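You operate a simulated robot arm through the tools that you are given. There is no shell and no other tool.

The job below is to be done with a simulated robot arm. You get a single attempt, and the scene is never put back.

## Task
Fetch the yellow card's block from the bottom blue drawer and oil its bare top.
Fine: set it on the bench, shut the drawer, use the yellow brush and the steel dish, put the brush back. Set down upright: yellow brush. Where these are worked on the way, their far stop is far enough and under half their travel is too little: bottom blue drawer. A coat counts when it lies all over at full strength: go over it till it gets no stronger.

It is judged by the outcome, as a careful person would: the job done as asked, and still so three seconds after it is handed in. It fails if anything else is knocked over, pushed out of place, dropped, spilled or broken.

## Robot
A 6-joint arm with a two-finger gripper, fixed in place. Base frame: the origin is at the foot of the arm, x ahead of it, y to its left, z up; the work surface is at about z = 780. Readings come in mm, degrees, newtons and seconds.
Its first joint turns from -166.0 to 166.0 degrees. Payload 1.71 kg.
Tool frame: the origin (TCP) lies between the finger pads and is the grasp point; the fingertips stand 20 mm ahead of it; z points along the fingers, y is the line along which they close. Largest opening 96 mm; the body of the gripper starts 113 mm behind the TCP.
Orientation is told as [roll, pitch, yaw] about the base's x, y, z axes, in that order, counted from this pose: with the fingers straight down and closing along the base's y, the tool's x points along the base's -x, its y along +y and its z along -z.

## Interface
- The arm moves only by the tool nudge_tool. Its argument "commands" is a list of rows, each a list of 3 entries, a list of its own where there are three numbers: the shift along the tool's x, y, z in cm, then the turn, a rotation vector about the tool's x, y, z in degrees, then the opening, from 0 (shut) to 1 (fully open). In form: [[[dx, dy, dz], [rx, ry, rz], gripper], ...]. A call has 1 to 20 rows; each row is the pose to reach, as a shift and turn from the pose commanded when the call began, along the tool's axes at that moment. A row lasts 0.2 s, in which the tool goes at most 50 mm and 8.6 degrees; a call with a longer step from one row to the next is refused whole, and so is a gripper value outside its range. Where a pose cannot be reached the arm comes as near as it can. A force on the tool above 40 N (or 10 N above the force at the start of the call, whichever is more), or a blocked arm, ends the call early, and 0.2 s more pass. Each finger travels about 45 mm/s and halts on what it meets, pressing with about 33 N; the grip force reading is that of the motor and also rises with nothing between the fingers. The clock runs only during rows and for 0.2 s after the last one: add rows that repeat a pose to give the fingers time. The reply holds the time, the measured pose of the TCP, the force on the tool along the base axes, the opening and the grip force, in the units named above and with some noise, with the torque about the TCP (base axes, N m) and any sound that the robot's microphone picked up.
- Cameras (640 x 400 px; columns grow to the right, rows downward): "scene" is fixed at [394.5, -494.3, 1551.2]; the picture's right is [0.95, -0.33, 0.00], its down [-0.22, -0.63, -0.74] and it looks along [0.24, 0.70, -0.67] (base axes); focal length 330 px, centre (320, 200). "wrist" rides on the gripper at [66, 14, -145] in the tool frame; the picture's right is [-0.21, 0.98, 0.00], its down [-0.88, -0.18, -0.45] and it looks along [-0.44, -0.09, 0.90] (tool axes); focal length 275 px, centre (320, 200).
- get_image(camera): a new picture of that camera. The clock stands still meanwhile.
- raise_lower(by): slides the trunk up (or, below 0, down) by that many mm; the arm rides with it, the base frame stays. It gives what a move gives, with no picture.
- probe_pixels(camera, pixels): for up to 12 pixels [column, row] of the newest picture of that camera ("zoom" is the newest enlarged one), the place [x, y, z] in the base frame of the surface seen there, good to about 2 mm, but the place of the scene camera against the robot may be out by one fixed shift of up to 18 mm in any direction. The clock stands still meanwhile.
- zoom(camera, box): a new picture of the part [left, top, right, bottom] of that camera's present view, enlarged. The clock stands still meanwhile.
- finish_job(): hands the job in; it is judged then, once.

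Unless the task says otherwise, let go and move clear before handing in.

The tools are called as name(argument=value, ...) on one line, values as JSON. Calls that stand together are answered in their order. nudge_tool: Moves the arm, as the interface text tells. Its arguments: {"type":"object","properties":{"commands":{"type":"array","items":{"type":"array"}}},"required":["commands"]} The other tools are called the same way: raise_lower (by) slides the trunk up or down; get_image (camera) takes a picture; probe_pixels (camera, pixels) gives the place of the surface under pixels of a picture; zoom (camera, box) takes an enlarged picture of a part of a camera's view; finish_job () hands the job in.

At the start:

```text
time_s: 0.0
eef_pos: [540.0, 40.9, 1194.5]
ee_rot: [0.0, 0.1, 0.0]
ft_force: [-0.7, -0.2, 0.9]
moment: [-0.01, -0.02, -0.01]
gripper_width: 95.9
grip_force: 0.0
trunk travel left (down, up): [-175.0, 215.0]
```

scene: 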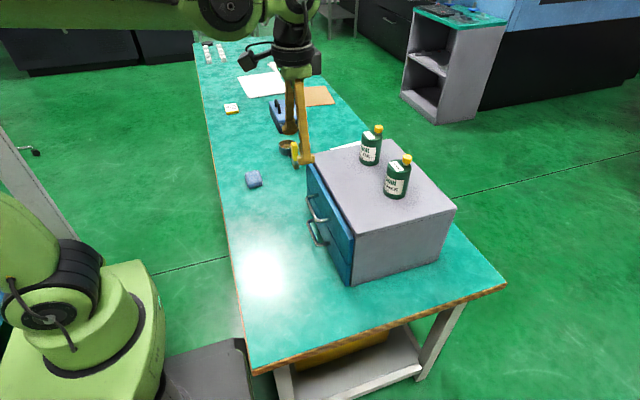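
wrist: 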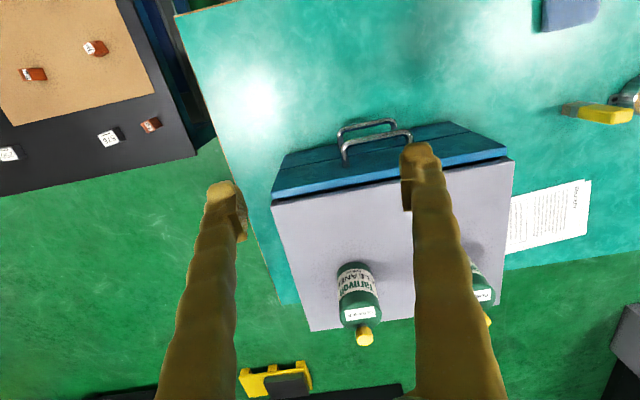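

The first pictures show a drawer unit with two bottles on top, its handles at about (318,210) and (317,235) in the scene view, and a brush, dishes and cards further left. I'll zoom in to identify them before moving.

zoom(camera="scene", box=[230, 60, 350, 180])

zoom(camera="scene", box=[280, 120, 460, 290])

get_image(camera="wrist")

get_image(camera="scene")

```text
3.33 times, centred on (290, 120) of scene
```

zoom: 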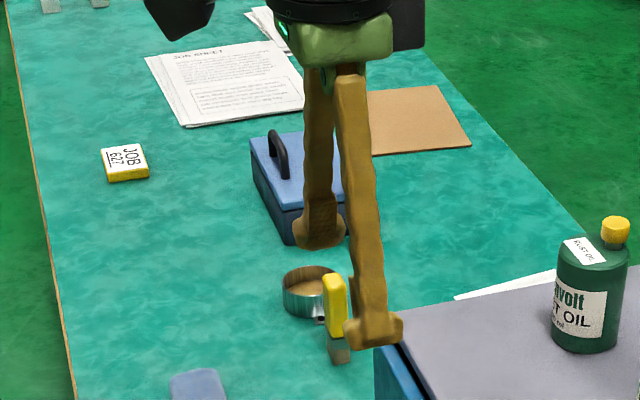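

```text
2.35 times, centred on (370, 205) of scene
```

zoom: 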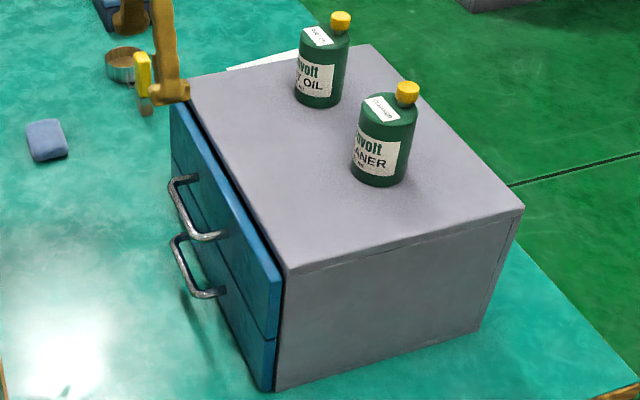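

```text
taken
```

wrist: 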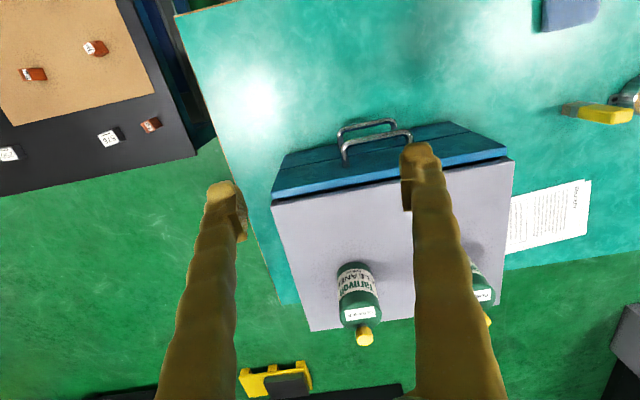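

```text
taken
```

scene: 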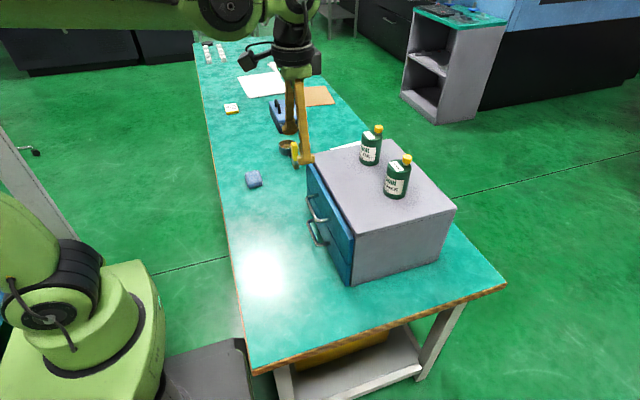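

The yellow-edged card reads "JOB 627" at (231,108), and the dish (285,147) and yellow brush (294,152) sit partly behind the gripper. I'll probe the key places in the scene and wrist pictures.

probe_pixels(camera="scene", pixels=[[231, 107], [284, 146], [295, 150], [296, 165], [253, 179], [310, 198], [323, 220], [312, 222], [325, 244], [317, 245], [348, 275], [310, 165]])

probe_pixels(camera="wrist", pixels=[[340, 130], [390, 122], [345, 148], [408, 134], [274, 198], [510, 157], [440, 135], [600, 115], [570, 110], [230, 100], [355, 290], [570, 12]])

zoom(camera="wrist", box=[260, 90, 520, 220])

zoom(camera="scene", box=[210, 90, 260, 125])

```text
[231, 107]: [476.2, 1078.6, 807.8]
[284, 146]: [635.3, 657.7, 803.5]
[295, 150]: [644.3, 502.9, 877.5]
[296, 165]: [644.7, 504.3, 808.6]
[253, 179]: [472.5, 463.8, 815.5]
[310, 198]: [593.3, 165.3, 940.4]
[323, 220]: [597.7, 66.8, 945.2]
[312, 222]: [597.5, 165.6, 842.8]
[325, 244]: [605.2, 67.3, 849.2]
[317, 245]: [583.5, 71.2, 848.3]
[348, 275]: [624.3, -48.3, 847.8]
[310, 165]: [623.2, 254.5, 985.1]
```

```text
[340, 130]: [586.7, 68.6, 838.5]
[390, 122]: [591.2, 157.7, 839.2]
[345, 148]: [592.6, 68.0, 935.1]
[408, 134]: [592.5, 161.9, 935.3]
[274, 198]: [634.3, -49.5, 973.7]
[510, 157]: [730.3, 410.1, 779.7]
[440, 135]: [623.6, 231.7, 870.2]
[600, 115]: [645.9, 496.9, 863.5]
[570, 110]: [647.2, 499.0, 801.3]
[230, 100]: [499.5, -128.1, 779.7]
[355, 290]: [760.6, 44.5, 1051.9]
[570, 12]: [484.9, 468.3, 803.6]
```

```text
2.46 times, centred on (390, 155) of wrist
```

zoom: 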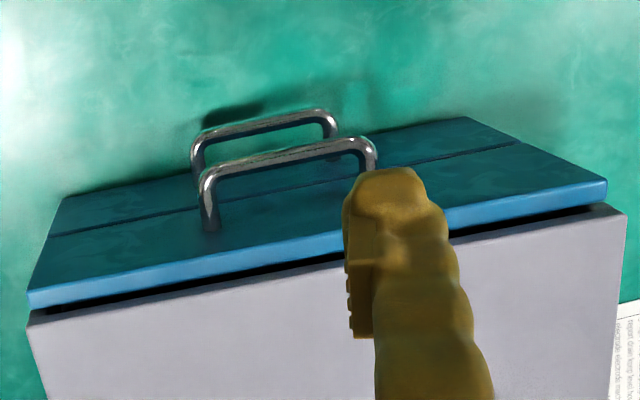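

```text
11.43 times, centred on (235, 108) of scene
```

zoom: 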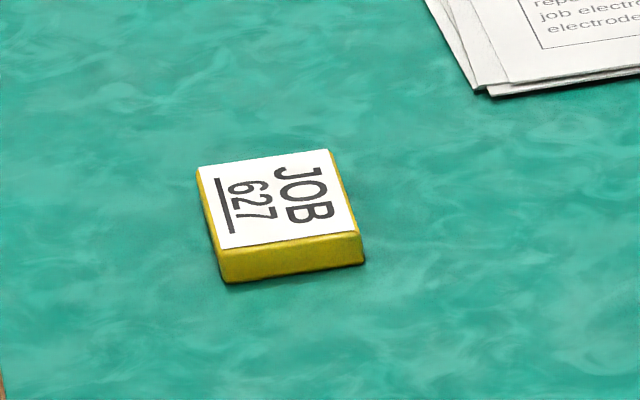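

The wrist readings put the brush near (646,498), the lower handle bar at x≈587, z≈839, and the upper one at z≈935. I'll swing the arm left over the bench so the wrist camera can see the dish and brush clearly.

nudge_tool(commands=[[[0.38, 4.08, 0.79], [0, 0, 0], 1], [[0.77, 8.15, 1.58], [0, 0, 0], 1], [[1.15, 12.2, 2.36], [0, 0, 0], 1], [[1.53, 16.3, 3.15], [0, 0, 0], 1], [[1.92, 20.4, 3.94], [0, 0, 0], 1], [[2.3, 24.4, 4.73], [0, 0, 0], 1], [[2.68, 28.5, 5.51], [0, 0, 0], 1], [[3.07, 32.6, 6.3], [0, 0, 0], 1], [[3.45, 36.7, 7.09], [0, 0, 0], 1], [[3.83, 40.7, 7.88], [0, 0, 0], 1], [[4.2, 44.8, 8.66], [0, 0, 0], 1], [[4.6, 48.9, 9.45], [0, 0, 0], 1], [[4.6, 48.9, 9.45], [0, 0, 0], 1]])

get_image(camera="wrist")

get_image(camera="scene")

```text
time_s: 2.8
eef_pos: [475.5, 531.1, 1108.2]
ee_rot: [0.1, -0.7, 0.1]
ft_force: [-0.4, -0.3, 0.4]
moment: [0.0, -0.03, 0.02]
gripper_width: 95.9
grip_force: 0.0
trunk travel left (down, up): [-175.0, 215.0]
```

```text
taken
```

wrist: 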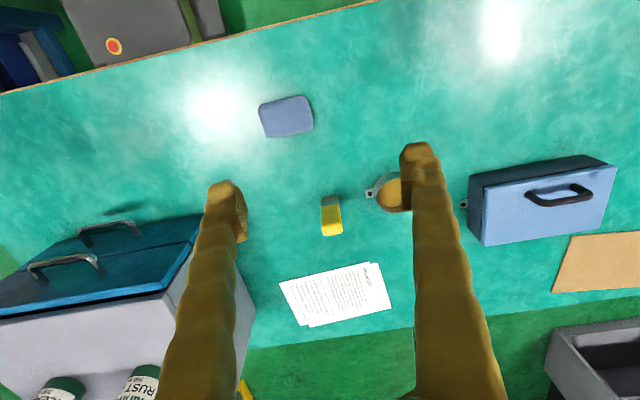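

```text
taken
```

scene: 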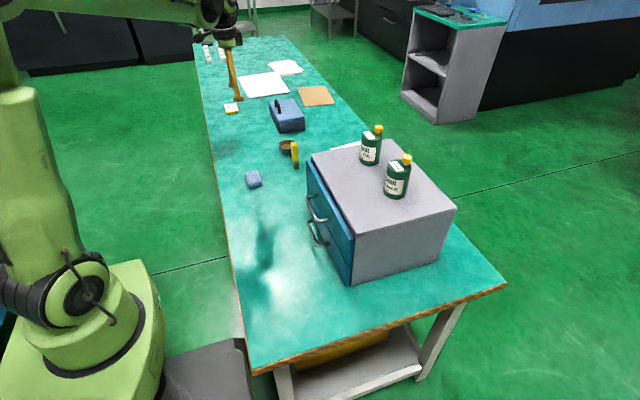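

The reading is (475.5, 531, 1108), slightly off the pose I asked for. The brush (331,215) stands upright and the dish (390,192) is partly behind a finger, so I'll hold briefly to see whether the arm settles, then zoom.

nudge_tool(commands=[[[0, 0, 0], [0, 0, 0], 1], [[0, 0, 0], [0, 0, 0], 1]])

zoom(camera="scene", box=[235, 80, 345, 190])

zoom(camera="wrist", box=[230, 80, 480, 240])

```text
time_s: 3.4
eef_pos: [476.0, 530.0, 1107.7]
ee_rot: [0.0, -0.9, -0.1]
ft_force: [1.0, 0.5, 0.4]
moment: [0.02, 0.0, -0.02]
gripper_width: 95.8
grip_force: 0.0
trunk travel left (down, up): [-175.0, 215.0]
```

```text
3.64 times, centred on (290, 135) of scene
```

zoom: 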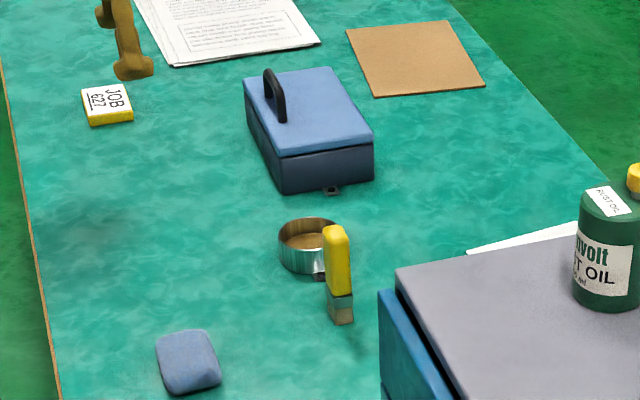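

```text
2.50 times, centred on (355, 160) of wrist
```

zoom: 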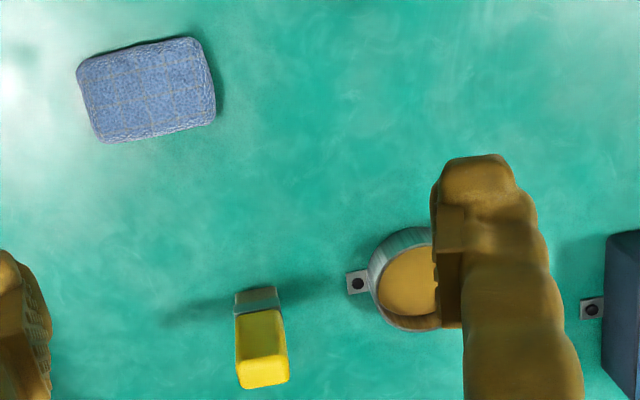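

The hold didn't settle the 18 mm offset, so the arm may be at a limit at this pose. I'll probe the brush, dish and pad, then lower the tool by 100 mm to see whether the pose tracks better there.

probe_pixels(camera="zoom", pixels=[[262, 355], [262, 375], [258, 300], [258, 293], [400, 285], [385, 240], [358, 283], [150, 90], [380, 310], [434, 250], [250, 375], [285, 340]])

nudge_tool(commands=[[[0, 0, 3], [0, 0, 0], 1], [[0, 0, 6], [0, 0, 0], 1], [[0, 0, 10], [0, 0, 0], 1], [[0, 0, 10], [0, 0, 0], 1]])

```text
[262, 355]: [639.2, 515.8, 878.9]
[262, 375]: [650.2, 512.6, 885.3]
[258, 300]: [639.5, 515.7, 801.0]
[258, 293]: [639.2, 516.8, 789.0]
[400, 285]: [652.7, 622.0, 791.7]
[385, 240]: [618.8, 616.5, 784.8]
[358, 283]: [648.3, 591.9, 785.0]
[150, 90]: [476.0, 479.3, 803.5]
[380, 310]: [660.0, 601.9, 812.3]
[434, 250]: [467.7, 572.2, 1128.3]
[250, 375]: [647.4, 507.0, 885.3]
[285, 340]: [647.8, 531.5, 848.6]
```

```text
time_s: 4.4
eef_pos: [478.4, 532.6, 1007.0]
ee_rot: [0.0, -0.8, 0.0]
ft_force: [0.0, 0.4, 0.1]
moment: [0.0, 0.0, 0.02]
gripper_width: 96.0
grip_force: 0.0
trunk travel left (down, up): [-175.0, 215.0]
```

After lowering 100 mm the reading is (478.4, 532.6, 1007), so the offset moved with the tool and height isn't the cause. I'll test a small move in +x to see how commanded and measured motion relate.

nudge_tool(commands=[[[-2, -2, 0], [0, 0, 0], 1], [[-4, -4, 0], [0, 0, 0], 1], [[-4, -4, 0], [0, 0, 0], 1], [[-4, -4, 0], [0, 0, 0], 1]])

get_image(camera="wrist")

```text
time_s: 5.4
eef_pos: [517.7, 489.9, 1007.2]
ee_rot: [0.0, -0.9, 0.0]
ft_force: [0.9, -0.6, -0.6]
moment: [0.0, 0.0, -0.01]
gripper_width: 96.0
grip_force: 0.1
trunk travel left (down, up): [-175.0, 215.0]
```

```text
taken
```

wrist: 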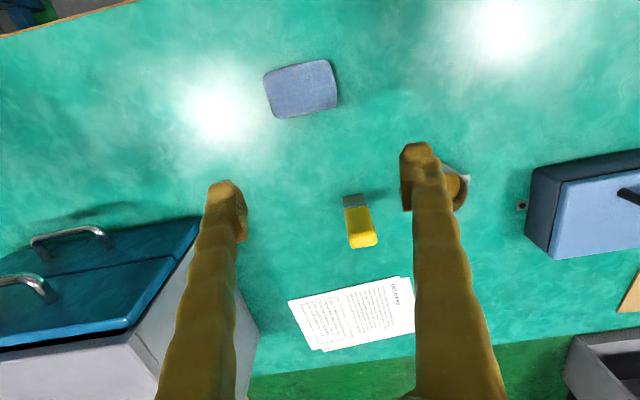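

The small move tracked well, (39, -43) measured for (40, -40) asked, so I'll work from measured readings. I'll probe the handles and brush again in this new view to check that the wrist probe is consistent.

probe_pixels(camera="wrist", pixels=[[33, 243], [98, 233], [42, 288], [130, 330], [196, 222], [362, 242], [356, 225], [353, 202], [299, 88], [460, 190], [466, 178], [521, 206]])

zoom(camera="wrist", box=[240, 40, 480, 260])

zoom(camera="wrist", box=[0, 180, 240, 340])

```text
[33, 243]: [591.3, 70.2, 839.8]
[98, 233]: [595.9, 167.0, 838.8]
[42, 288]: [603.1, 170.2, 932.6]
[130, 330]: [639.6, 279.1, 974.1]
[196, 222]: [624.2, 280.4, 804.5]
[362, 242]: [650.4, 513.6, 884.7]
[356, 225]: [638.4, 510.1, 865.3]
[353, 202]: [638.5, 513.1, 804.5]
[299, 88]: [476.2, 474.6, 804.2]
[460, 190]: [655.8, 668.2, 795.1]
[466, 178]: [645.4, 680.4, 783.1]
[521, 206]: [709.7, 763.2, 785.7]
```

```text
1.82 times, centred on (360, 150) of wrist
```

zoom: 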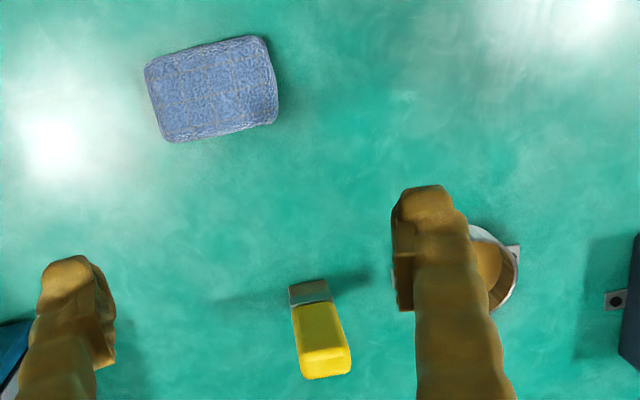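

```text
2.50 times, centred on (120, 260) of wrist
```

zoom: 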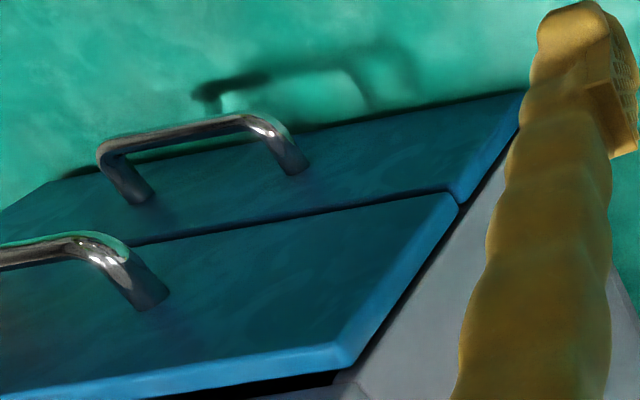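

The handle readings agree between views to about 5 mm: the bar runs from (591,70) to (596,167) at z≈839, with the front panel at x≈622. I'll move in front of the cabinet and turn the tool 90° about its axis, so the fingers can later close above and below the bar.

nudge_tool(commands=[[[0.75, -3.1, 0], [0, 0, 7.5], 1], [[1.5, -6.2, 0], [0, 0, 15], 1], [[2.2, -9.4, 0], [0, 0, 22.5], 1], [[2.9, -12.5, 0], [0, 0, 30], 1], [[3.7, -15.6, 0], [0, 0, 37.5], 1], [[4.4, -18.7, 0], [0, 0, 45], 1], [[5.1, -21.9, 0], [0, 0, 52.5], 1], [[5.9, -25, 0], [0, 0, 60], 1], [[6.6, -28.1, 0], [0, 0, 67.5], 1], [[7.3, -31.2, 0], [0, 0, 75], 1], [[8.1, -34.4, 0], [0, 0, 82.5], 1], [[8.8, -37.5, 0], [0, 0, 90], 1], [[8.8, -37.5, 0], [0, 0, 90], 1]])

get_image(camera="wrist")

get_image(camera="scene")

```text
time_s: 8.2
eef_pos: [430.8, 114.1, 1006.6]
ee_rot: [0.8, -0.1, -90.1]
ft_force: [-0.1, 0.3, 1.2]
moment: [-0.01, -0.02, 0.01]
gripper_width: 96.0
grip_force: 0.1
trunk travel left (down, up): [-175.0, 215.0]
```

```text
taken
```

wrist: 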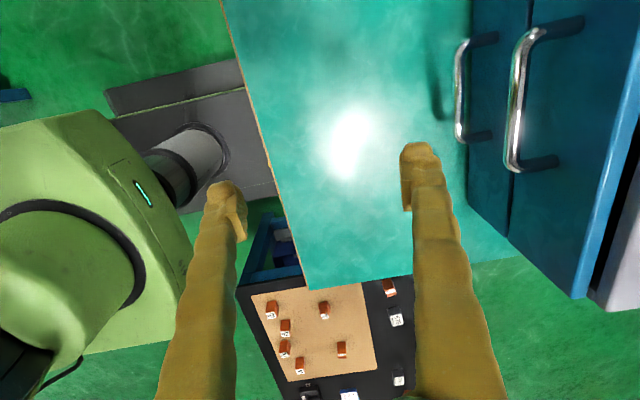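

```text
taken
```

scene: 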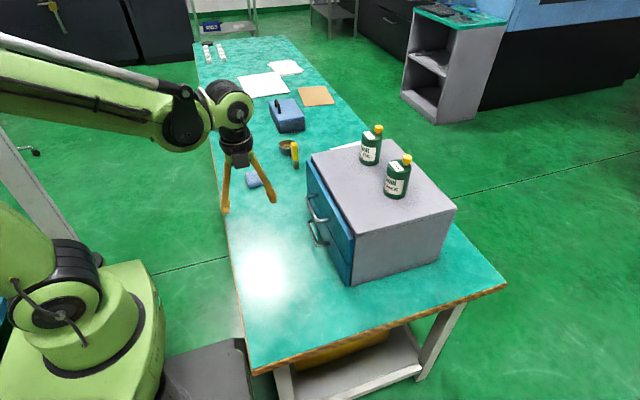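

The arm tracked that move and the lower handle is at (470,90) in the wrist view. Now I'll tilt the tool 60° toward the cabinet, with the fingers forward and down, while moving a little closer and lower.

nudge_tool(commands=[[[0, 0.6, 1], [-7.5, 0, 0], 1], [[0, 1.2, 2], [-15, 0, 0], 1], [[0, 1.9, 3], [-22.5, 0, 0], 1], [[0, 2.5, 4], [-30, 0, 0], 1], [[0, 3.1, 5], [-37.5, 0, 0], 1], [[0, 3.8, 6], [-45, 0, 0], 1], [[0, 4.4, 7], [-52.5, 0, 0], 1], [[0, 5, 7.6], [-60, 0, 0], 1], [[0, 5, 7.6], [-60, 0, 0], 1]])

get_image(camera="wrist")

get_image(camera="scene")

```text
time_s: 10.2
eef_pos: [483.7, 114.3, 932.8]
ee_rot: [60.8, -0.1, -90.0]
ft_force: [-0.4, 0.7, -0.5]
moment: [0.0, -0.01, -0.03]
gripper_width: 96.1
grip_force: 0.1
trunk travel left (down, up): [-175.0, 215.0]
```

```text
taken
```

wrist: 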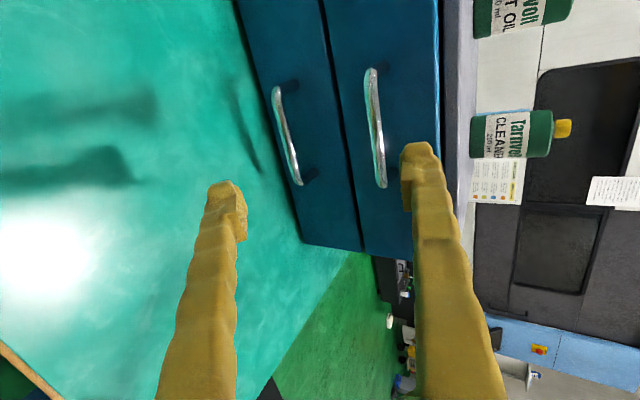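

```text
taken
```

scene: 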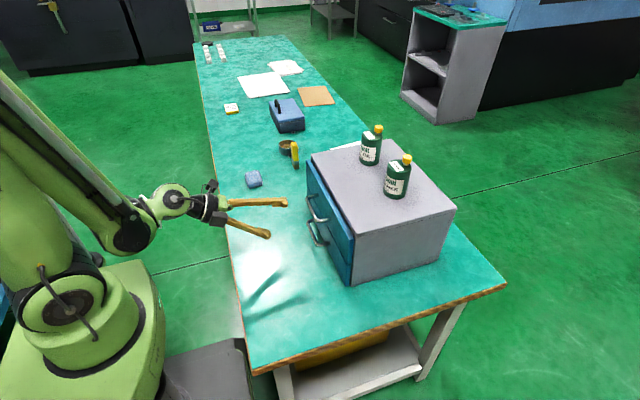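

The tilt worked (roll 60.8°). In the wrist view image-right is now upward, so the lower handle is the left bar from (277,90) to (297,183). I'll probe both bars and the panel.

probe_pixels(camera="wrist", pixels=[[277, 95], [282, 120], [287, 145], [293, 170], [297, 182], [374, 80], [377, 130], [382, 180], [310, 110], [335, 215], [270, 40], [318, 60]])

zoom(camera="wrist", box=[230, 40, 430, 240])

```text
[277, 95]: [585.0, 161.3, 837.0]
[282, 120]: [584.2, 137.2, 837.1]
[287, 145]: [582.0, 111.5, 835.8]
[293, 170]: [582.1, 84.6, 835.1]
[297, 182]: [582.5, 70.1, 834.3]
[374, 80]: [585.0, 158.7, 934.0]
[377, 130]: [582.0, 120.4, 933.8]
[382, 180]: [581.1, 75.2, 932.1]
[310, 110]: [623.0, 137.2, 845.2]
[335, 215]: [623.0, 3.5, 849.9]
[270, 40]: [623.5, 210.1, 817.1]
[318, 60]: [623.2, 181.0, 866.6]
```

```text
2.00 times, centred on (330, 140) of wrist
```

zoom: 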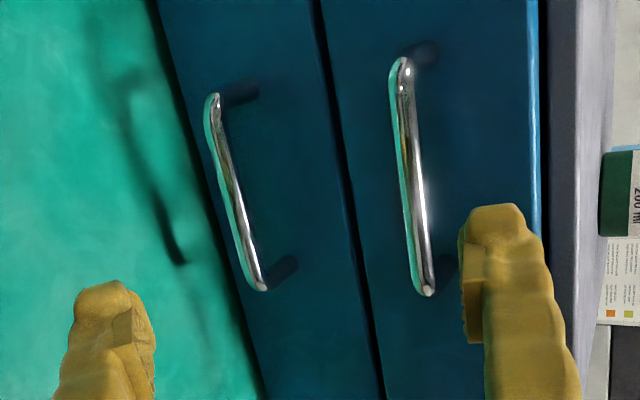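

The panel is flat at x≈623 and the lower bar's front face is at x≈583, z≈836. I'll line the tool up behind the bar and narrow the fingers to about 38 mm.

nudge_tool(commands=[[[0, -1, 1], [0, 0, 0], 0.7], [[0, -2, 2.5], [0, 0, 0], 0.5], [[0, -3, 4.5], [0, 0, 0], 0.4], [[0.1, -3.4, 6.5], [0, 0, 0], 0.4], [[0.1, -3.4, 6.5], [0, 0, 0], 0.4], [[0.1, -3.4, 6.5], [0, 0, 0], 0.4]])

get_image(camera="wrist")

get_image(camera="scene")

```text
time_s: 11.6
eef_pos: [531.9, 119.5, 923.2]
ee_rot: [60.7, 0.0, -90.0]
ft_force: [0.4, -0.8, 0.0]
moment: [-0.01, -0.01, 0.03]
gripper_width: 38.4
grip_force: 0.1
out of reach, approached as far as the arm can: row 1, 2, 3, 4, 5, 6
trunk travel left (down, up): [-175.0, 215.0]
```

```text
taken
```

wrist: 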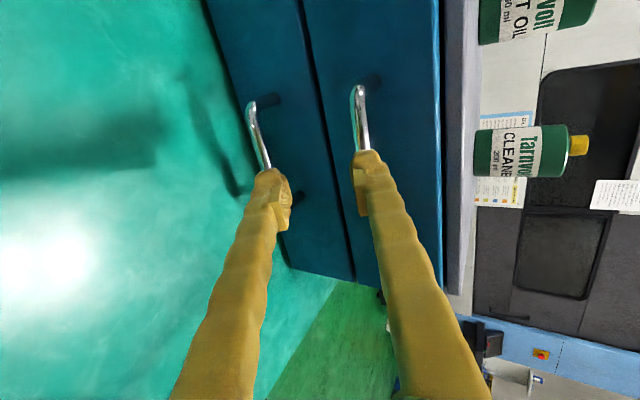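

```text
taken
```

scene: 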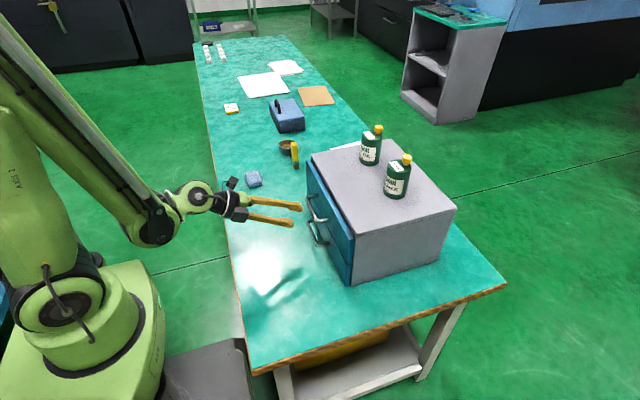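

The move was cut short as out of reach, and the tool stopped at z=923 instead of about 871. I'll lower the trunk so the arm can hold this tilted pose nearer the bench.

raise_lower(by=-60)

get_image(camera="scene")

```text
time_s: 12.6
eef_pos: [532.3, 120.5, 864.9]
ee_rot: [60.6, -0.1, -89.9]
ft_force: [-0.6, -0.8, 0.0]
moment: [0.01, 0.0, -0.03]
gripper_width: 38.5
grip_force: 0.0
trunk travel left (down, up): [-115.0, 275.0]
```

```text
taken
```

scene: 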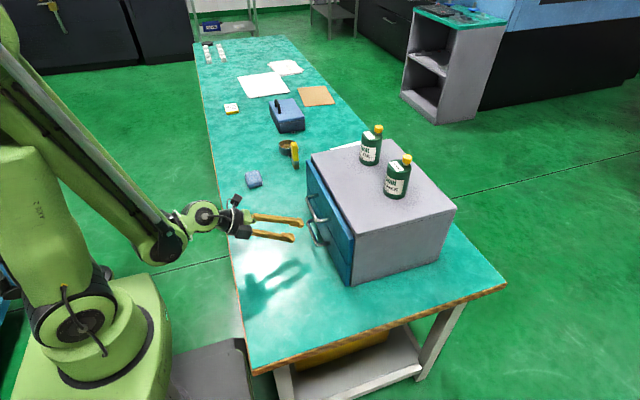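

The tool is now at (532, 120, 865). I'm not sure which pose the controller counts as commanded after the trunk move, so I'll make a small upward move that is safe either way and read the result.

nudge_tool(commands=[[[0, 3, -2], [0, 0, 0], 0.4], [[0, 3, -2], [0, 0, 0], 0.4]])

```text
time_s: 13.2
eef_pos: [531.2, 120.7, 899.6]
ee_rot: [60.5, 0.0, -90.0]
ft_force: [0.9, 0.0, -0.2]
moment: [-0.05, 0.03, -0.01]
gripper_width: 38.2
grip_force: 0.1
trunk travel left (down, up): [-115.0, 275.0]
```

The controller now starts from the actual pose. I'll line up with the bar at about 50 mm short of it and check the picture before going in.

nudge_tool(commands=[[[-0.2, -1, 0.8], [0, 0, 0], 0.4], [[-0.5, -2.7, 2.0], [0, 0, 0], 0.4], [[-0.5, -2.7, 2.5], [0, 0, 0], 0.4], [[-0.5, -2.7, 2.5], [0, 0, 0], 0.4]])

get_image(camera="wrist")

zoom(camera="scene", box=[200, 160, 360, 290])

```text
time_s: 14.2
eef_pos: [538.2, 114.6, 864.5]
ee_rot: [60.7, -0.1, -90.0]
ft_force: [-0.5, 0.1, 0.3]
moment: [0.02, 0.05, 0.02]
gripper_width: 38.2
grip_force: 0.2
trunk travel left (down, up): [-115.0, 275.0]
```

```text
taken
```

wrist: 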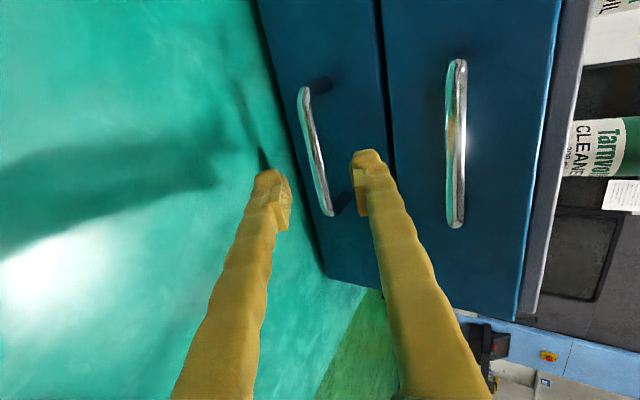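

```text
3.08 times, centred on (280, 225) of scene
```

zoom: 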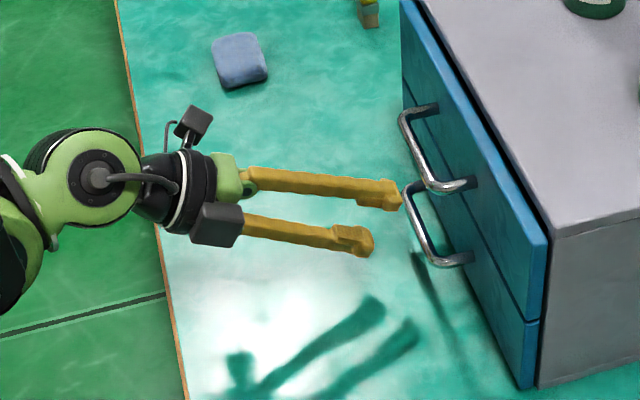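

The lower bar runs from (303,95) to (325,210) and sits between the finger lines. I'll probe it again from this closer view.

probe_pixels(camera="wrist", pixels=[[304, 100], [309, 125], [314, 150], [319, 175], [325, 205], [311, 125], [316, 150], [330, 120], [360, 220]])

```text
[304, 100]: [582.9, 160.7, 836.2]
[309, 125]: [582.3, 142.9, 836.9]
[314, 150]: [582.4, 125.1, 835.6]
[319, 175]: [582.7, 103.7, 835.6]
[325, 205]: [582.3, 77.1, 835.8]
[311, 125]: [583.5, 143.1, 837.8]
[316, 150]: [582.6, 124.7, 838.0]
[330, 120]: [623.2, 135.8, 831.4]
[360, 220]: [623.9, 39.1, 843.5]
```

The bar is level at x≈583, z≈836.5. I'll advance 51 mm along the tool axis so the fingers go over and under it, then close.

nudge_tool(commands=[[[0.2, -0.1, 2], [0, 0, 0], 0.4], [[0.2, -0.1, 4], [0, 0, 0], 0.4], [[0.2, -0.1, 5.1], [0, 0, 0], 0.4], [[0.2, -0.1, 5.1], [0, 0, 0], 0.4]])

get_image(camera="wrist")

zoom(camera="scene", box=[240, 170, 370, 280])

```text
time_s: 15.2
eef_pos: [583.9, 117.5, 851.5]
ee_rot: [60.6, 0.0, -90.0]
ft_force: [0.2, 1.0, 0.0]
moment: [0.01, 0.01, 0.03]
gripper_width: 38.4
grip_force: 0.1
out of reach, approached as far as the arm can: row 1, 2, 3, 4
trunk travel left (down, up): [-115.0, 275.0]
```

```text
taken
```

wrist: 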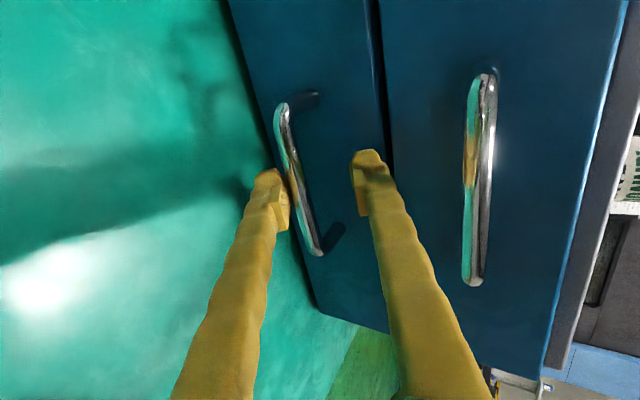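

```text
3.64 times, centred on (305, 225) of scene
```

zoom: 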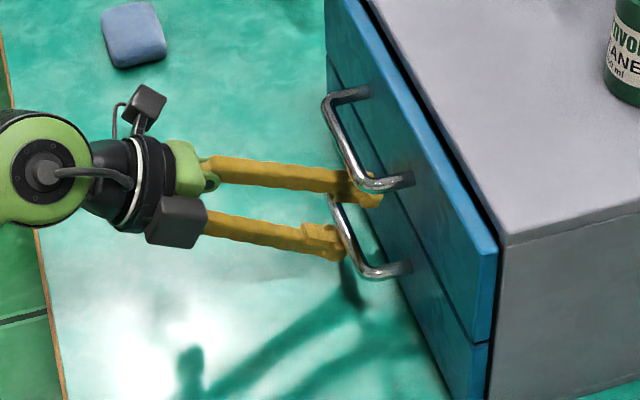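

Again the tool stopped about 13 mm high (z=851.5), though the bar is between the fingers. I'll drop the trunk 13 mm to centre it.

raise_lower(by=-13)

get_image(camera="wrist")

```text
time_s: 15.8
eef_pos: [582.9, 118.6, 838.0]
ee_rot: [60.6, 0.0, -90.0]
ft_force: [0.1, -0.3, 0.0]
moment: [-0.01, 0.01, 0.0]
gripper_width: 38.3
grip_force: 0.1
trunk travel left (down, up): [-102.0, 288.0]
```

```text
taken
```

wrist: 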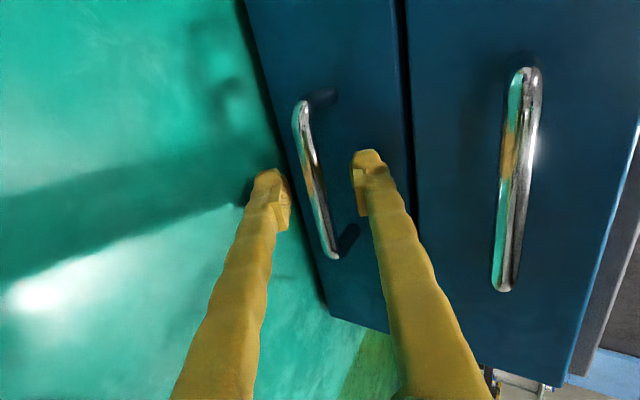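

The bar is now centred between the fingers with the TCP at (583, 118.6, 838). I'll close on it without moving.

nudge_tool(commands=[[[0, 0, 0], [0, 0, 0], 0.25], [[0, 0, 0], [0, 0, 0], 0.1], [[0, 0, 0], [0, 0, 0], 0], [[0, 0, 0], [0, 0, 0], 0], [[0, 0, 0], [0, 0, 0], 0]])

get_image(camera="wrist")

```text
time_s: 17.1
eef_pos: [571.1, 117.9, 842.7]
ee_rot: [60.9, 0.0, -90.1]
ft_force: [-4.6, 11.7, -79.0]
moment: [0.07, 0.14, 0.21]
gripper_width: 21.4
grip_force: 35.0
trunk travel left (down, up): [-102.0, 288.0]
stopped in row 5: the force on the tool passed its limit at 41 N (the readings are from after the stop); the commanded pose is now the measured one
```

```text
taken
```

wrist: 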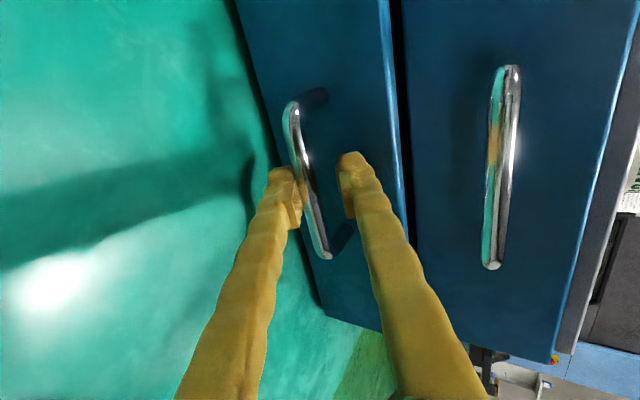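

The call stopped with -79 N on the tool in z and a width of 21 mm, and the tool has moved to x=571, so the drawer may have come out slightly. I'll zoom in and probe before doing anything else.

zoom(camera="wrist", box=[230, 80, 430, 280])

probe_pixels(camera="wrist", pixels=[[291, 115], [297, 140], [309, 175], [317, 210], [325, 245], [340, 100], [365, 280], [440, 100], [500, 120], [350, 165], [345, 205], [290, 185]])

zoom(camera="scene", box=[250, 180, 360, 270])

```text
2.00 times, centred on (330, 180) of wrist
```

zoom: 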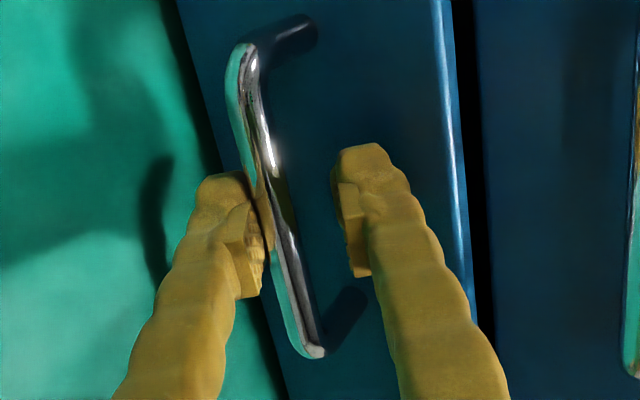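

```text
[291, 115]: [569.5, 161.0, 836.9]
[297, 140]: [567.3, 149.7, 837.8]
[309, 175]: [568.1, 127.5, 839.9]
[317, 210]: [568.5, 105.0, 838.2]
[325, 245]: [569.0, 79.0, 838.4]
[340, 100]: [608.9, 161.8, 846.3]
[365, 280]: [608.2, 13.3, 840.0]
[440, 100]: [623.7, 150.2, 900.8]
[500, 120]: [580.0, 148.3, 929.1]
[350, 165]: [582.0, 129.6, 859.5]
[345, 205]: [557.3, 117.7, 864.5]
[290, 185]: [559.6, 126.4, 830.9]
```

```text
4.44 times, centred on (305, 225) of scene
```

zoom: 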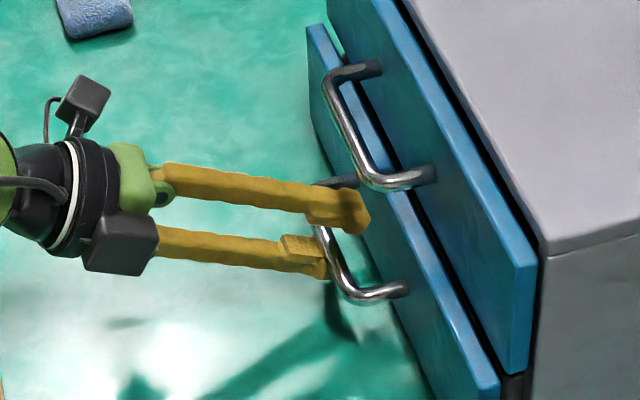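

The drawer is already out about 15 mm (panel now at x≈608.5), and the lower finger is pressing the bar from below because the tool sits about 6 mm high. I'll open slightly to release that force, drop the trunk 6 mm and close again.

nudge_tool(commands=[[[0, 0, 0], [0, 0, 0], 0.36], [[0, 0, 0], [0, 0, 0], 0.36], [[0, 0, 0], [0, 0, 0], 0.36]])

raise_lower(by=-6)

get_image(camera="wrist")

```text
time_s: 17.9
eef_pos: [571.7, 118.6, 846.8]
ee_rot: [61.3, 0.0, -90.0]
ft_force: [-0.9, 0.2, -0.1]
moment: [0.01, 0.02, -0.04]
gripper_width: 34.7
grip_force: 0.1
trunk travel left (down, up): [-102.0, 288.0]
```

```text
time_s: 18.4
eef_pos: [572.2, 117.2, 840.0]
ee_rot: [61.3, 0.0, -90.0]
ft_force: [0.0, -0.5, 0.1]
moment: [0.0, -0.03, 0.0]
gripper_width: 34.6
grip_force: 0.1
trunk travel left (down, up): [-96.0, 294.0]
```

```text
taken
```

wrist: 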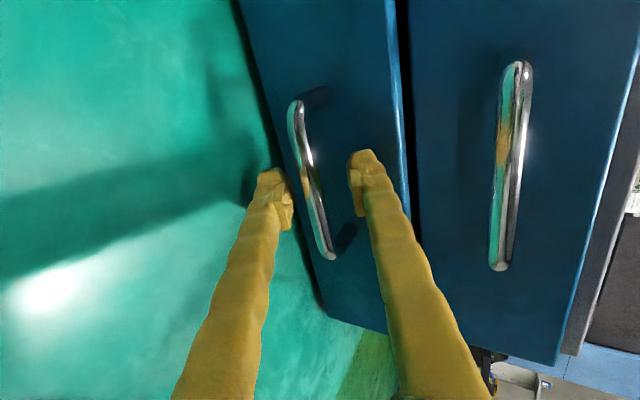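

Force is back to zero and the tool is at z=840. In the picture the bar (312 at row 190) is still about 5 mm nearer the lower finger, so I'll drop the trunk 5 mm more and then close gently.

raise_lower(by=-5)

nudge_tool(commands=[[[0, 0, 0], [0, 0, 0], 0.25], [[0, 0, 0], [0, 0, 0], 0.18], [[0, 0, 0], [0, 0, 0], 0.18]])

get_image(camera="wrist")

```text
time_s: 19.0
eef_pos: [571.1, 117.5, 834.7]
ee_rot: [61.3, 0.0, -89.9]
ft_force: [0.4, 0.1, 0.5]
moment: [0.0, 0.01, -0.02]
gripper_width: 34.7
grip_force: 0.1
trunk travel left (down, up): [-91.0, 299.0]
```

```text
time_s: 19.8
eef_pos: [572.1, 116.6, 835.7]
ee_rot: [61.3, -0.1, -89.9]
ft_force: [-0.6, 0.1, -0.5]
moment: [0.02, 0.0, 0.02]
gripper_width: 17.3
grip_force: 0.0
trunk travel left (down, up): [-91.0, 299.0]
```

```text
taken
```

wrist: 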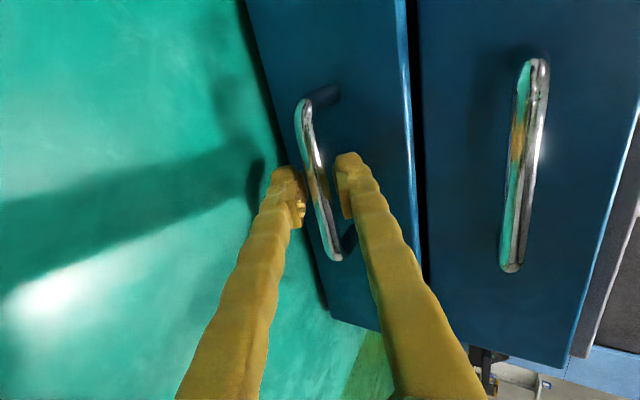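

At 17 mm opening with no force, the bar sits centred between the fingers. I'll close on it.

nudge_tool(commands=[[[0, 0, 0], [0, 0, 0], 0.1], [[0, 0, 0], [0, 0, 0], 0.05], [[0, 0, 0], [0, 0, 0], 0.0], [[0, 0, 0], [0, 0, 0], 0.0]])

```text
time_s: 20.8
eef_pos: [572.7, 117.0, 835.0]
ee_rot: [61.3, 0.0, -89.9]
ft_force: [0.8, -1.2, 10.5]
moment: [-0.19, -0.06, 0.1]
gripper_width: 6.8
grip_force: 34.9
trunk travel left (down, up): [-91.0, 299.0]
```

The bar is held (6.8 mm width, 35 N). I'll pull straight back along -x, first by 100 mm.

nudge_tool(commands=[[[0, -0.48, -0.88], [0, 0, 0], 0], [[0, -1.2, -2.19], [0, 0, 0], 0], [[0, -2.16, -3.95], [0, 0, 0], 0], [[0, -3.12, -5.7], [0, 0, 0], 0], [[0, -4.08, -7.45], [0, 0, 0], 0], [[0, -4.8, -8.77], [0, 0, 0], 0], [[0, -4.8, -8.77], [0, 0, 0], 0]])

get_image(camera="scene")

get_image(camera="wrist")

```text
time_s: 21.4
eef_pos: [537.6, 116.3, 840.8]
ee_rot: [61.5, 0.1, -90.3]
ft_force: [-2.9, 1.5, -78.0]
moment: [-0.12, 0.26, 0.54]
gripper_width: 17.4
grip_force: 35.1
out of reach, approached as far as the arm can: row 2
trunk travel left (down, up): [-91.0, 299.0]
stopped in row 2: the force on the tool passed its limit at 51 N (the readings are from after the stop); the commanded pose is now the measured one
```

```text
taken
```

scene: 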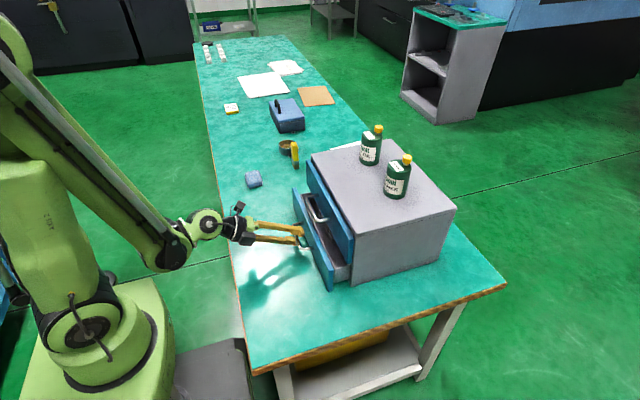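

```text
taken
```

wrist: 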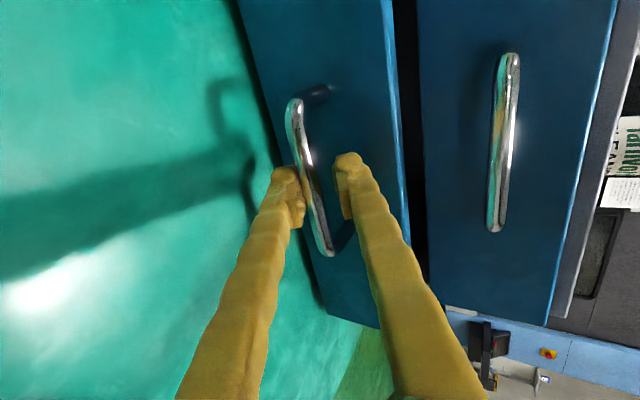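

The drawer slid out to about 46 mm, but the arm hit its folding limit, rose, and loaded the lower finger (-78 N). I'll open the fingers to unload, then back off so I can lower the trunk further and use a steeper tool angle.

nudge_tool(commands=[[[0, 0, 0], [0, 0, 0], 0.4], [[0, 0, 0], [0, 0, 0], 0.4], [[0, 0, 0], [0, 0, 0], 0.4]])

get_image(camera="wrist")

zoom(camera="scene", box=[230, 170, 370, 300])

```text
time_s: 22.2
eef_pos: [537.8, 116.2, 845.4]
ee_rot: [61.6, 0.2, -90.1]
ft_force: [0.1, 0.2, 0.7]
moment: [-0.01, -0.02, 0.0]
gripper_width: 38.5
grip_force: 0.1
trunk travel left (down, up): [-91.0, 299.0]
```

```text
taken
```

wrist: 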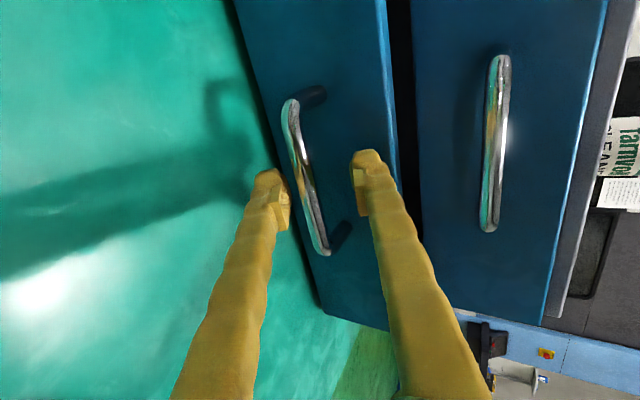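

```text
3.08 times, centred on (300, 235) of scene
```

zoom: 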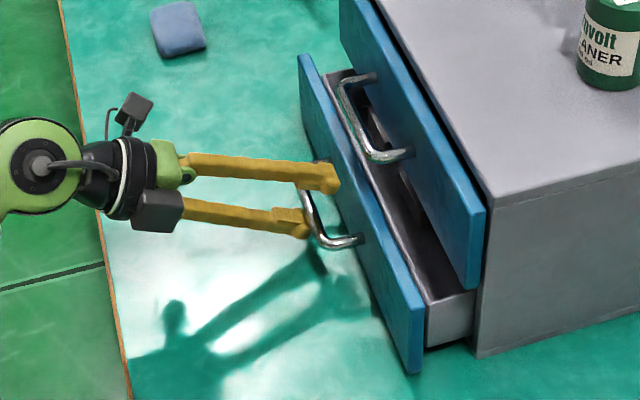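

The fingers are free of the bar and the force is near zero. I'll back out, rise and make the tool about 15° steeper, then lower the trunk.

nudge_tool(commands=[[[0, 0, -2], [0, 0, 0], 0.4], [[0, 0, -4], [0, 0, 0], 0.4], [[0, 0.3, -6], [0, 0, 0], 0.4], [[0, 2.0, -7], [5, 0, 0], 0.4], [[0, 4, -8], [10, 0, 0], 0.4], [[0, 6, -9.2], [15, 0, 0], 0.4], [[0, 8, -10], [16, 0, 0], 0.4], [[0, 8, -10], [16, 0, 0], 0.4]])

```text
time_s: 24.0
eef_pos: [488.7, 116.0, 962.0]
ee_rot: [45.7, 0.1, -90.2]
ft_force: [0.2, 0.2, -0.3]
moment: [0.01, 0.05, -0.01]
gripper_width: 38.3
grip_force: 0.1
trunk travel left (down, up): [-91.0, 299.0]
```

The tool is at (489, 116, 962) with 46° of tilt and clear of the drawer. I'll now lower the trunk by 88 mm.

raise_lower(by=-88)

get_image(camera="wrist")

get_image(camera="scene")

```text
time_s: 25.2
eef_pos: [489.0, 116.8, 873.1]
ee_rot: [45.7, 0.1, -90.2]
ft_force: [0.9, 0.4, -0.5]
moment: [0.03, 0.0, -0.02]
gripper_width: 38.6
grip_force: 0.1
trunk travel left (down, up): [-3.0, 387.0]
```

```text
taken
```

wrist: 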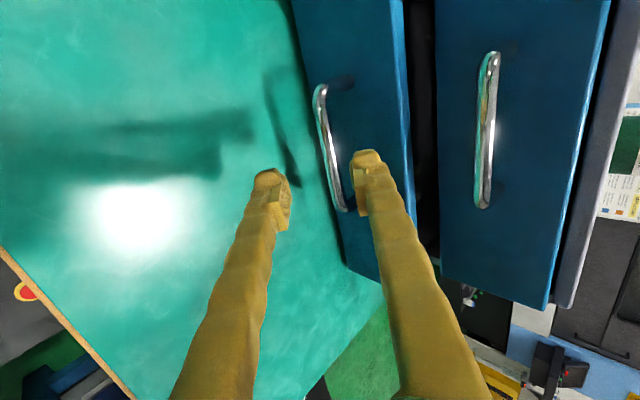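

```text
taken
```

scene: 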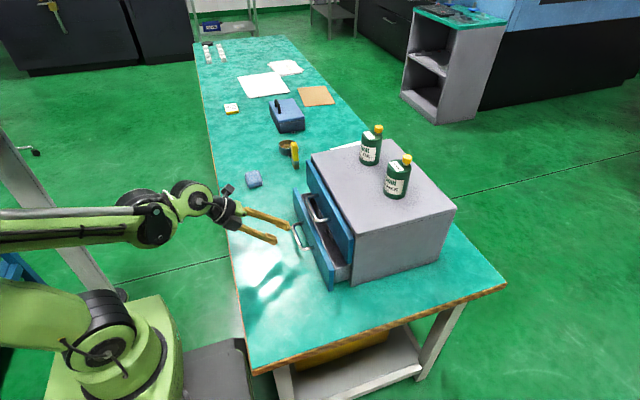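

The trunk is down and the arm is less folded now. I'll probe the lower bar (318,95)-(343,205) and the drawer front from this view.

probe_pixels(camera="wrist", pixels=[[320, 105], [326, 130], [332, 155], [338, 180], [342, 200], [350, 120], [360, 240], [400, 120], [408, 170], [480, 130], [450, 200], [420, 90]])

```text
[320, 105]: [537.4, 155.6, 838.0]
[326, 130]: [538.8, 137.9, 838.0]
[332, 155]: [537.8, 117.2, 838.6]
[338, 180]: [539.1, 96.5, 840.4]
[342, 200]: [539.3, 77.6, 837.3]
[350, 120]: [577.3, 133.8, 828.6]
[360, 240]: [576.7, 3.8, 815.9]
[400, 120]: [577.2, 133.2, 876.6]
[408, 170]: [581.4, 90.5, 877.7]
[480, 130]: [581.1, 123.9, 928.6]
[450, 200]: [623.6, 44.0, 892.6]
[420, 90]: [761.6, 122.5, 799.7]
```

The front is at x≈577 and the bar centre is about (541, 117, 835). I'll narrow the fingers to about 27 mm and slide onto the bar.

nudge_tool(commands=[[[0, 0.9, 0.5], [0, 0, 0], 0.28], [[0, 0.9, 1.5], [0, 0, 0], 0.28], [[0, 0.9, 3], [0, 0, 0], 0.28], [[0, 0.9, 4.5], [0, 0, 0], 0.28], [[0, 0.9, 5.9], [0, 0, 0], 0.28], [[0, 0.9, 5.9], [0, 0, 0], 0.28]])

get_image(camera="wrist")

```text
time_s: 26.6
eef_pos: [534.4, 117.7, 838.8]
ee_rot: [45.7, 0.1, -90.2]
ft_force: [0.1, -0.4, 0.4]
moment: [0.02, -0.02, -0.02]
gripper_width: 26.9
grip_force: 0.1
trunk travel left (down, up): [-3.0, 387.0]
```

```text
taken
```

wrist: 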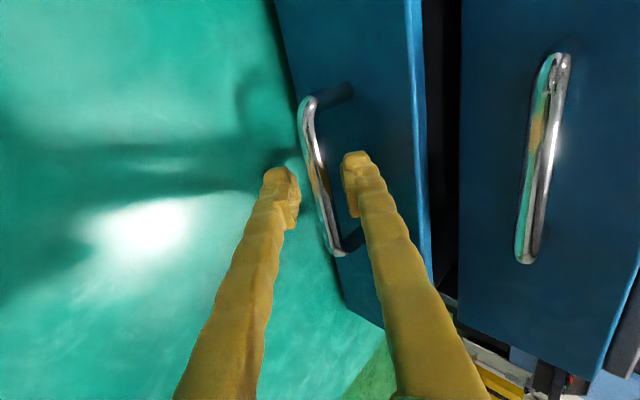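

The bar (322 at row 195) is centred between the fingers. I'll close on it.

nudge_tool(commands=[[[0, 0, 0], [0, 0, 0], 0.15], [[0, 0, 0], [0, 0, 0], 0.08], [[0, 0, 0], [0, 0, 0], 0.0], [[0, 0, 0], [0, 0, 0], 0.0], [[0, 0, 0], [0, 0, 0], 0.0]])

```text
time_s: 27.8
eef_pos: [536.2, 117.6, 839.2]
ee_rot: [45.7, 0.0, -90.2]
ft_force: [0.0, 0.4, -1.6]
moment: [-0.31, 0.01, 0.28]
gripper_width: 7.8
grip_force: 34.8
trunk travel left (down, up): [-3.0, 387.0]
```

The grip is clean (7.8 mm, low side force). I'll pull 100 mm along -x.

nudge_tool(commands=[[[0, -0.7, -0.72], [0, 0, 0], 0], [[0, -1.75, -1.79], [0, 0, 0], 0], [[0, -3.14, -3.22], [0, 0, 0], 0], [[0, -4.54, -4.65], [0, 0, 0], 0], [[0, -5.93, -6.09], [0, 0, 0], 0], [[0, -6.98, -7.16], [0, 0, 0], 0], [[0, -6.98, -7.16], [0, 0, 0], 0]])

get_image(camera="wrist")

get_image(camera="scene")

```text
time_s: 29.6
eef_pos: [419.9, 114.8, 841.1]
ee_rot: [46.5, -0.1, -90.2]
ft_force: [-4.3, -4.9, -67.8]
moment: [-0.21, 0.31, 0.59]
gripper_width: 11.1
grip_force: 35.2
trunk travel left (down, up): [-3.0, 387.0]
stopped in row 7: the force on the tool passed its limit at 40 N (the readings are from after the stop); the commanded pose is now the measured one
```

```text
taken
```

wrist: 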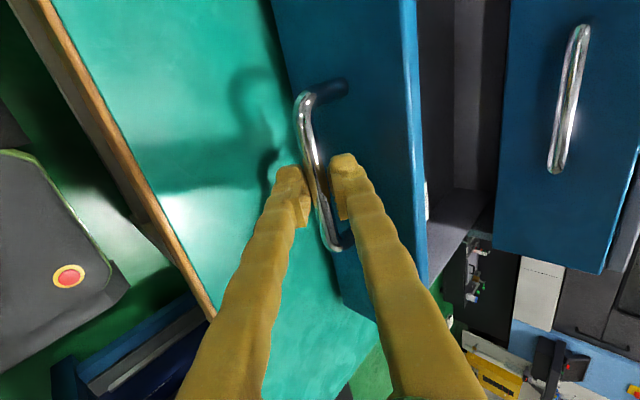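

```text
taken
```

scene: 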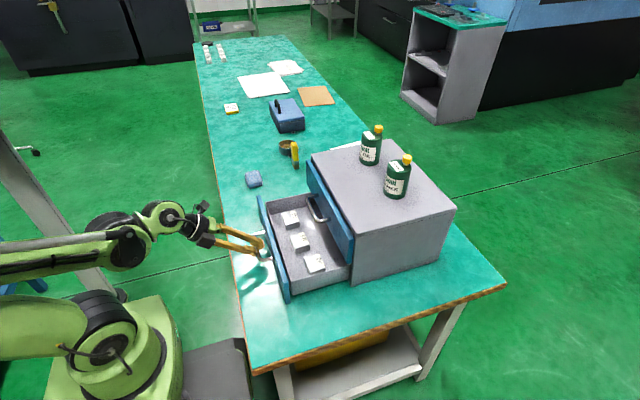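

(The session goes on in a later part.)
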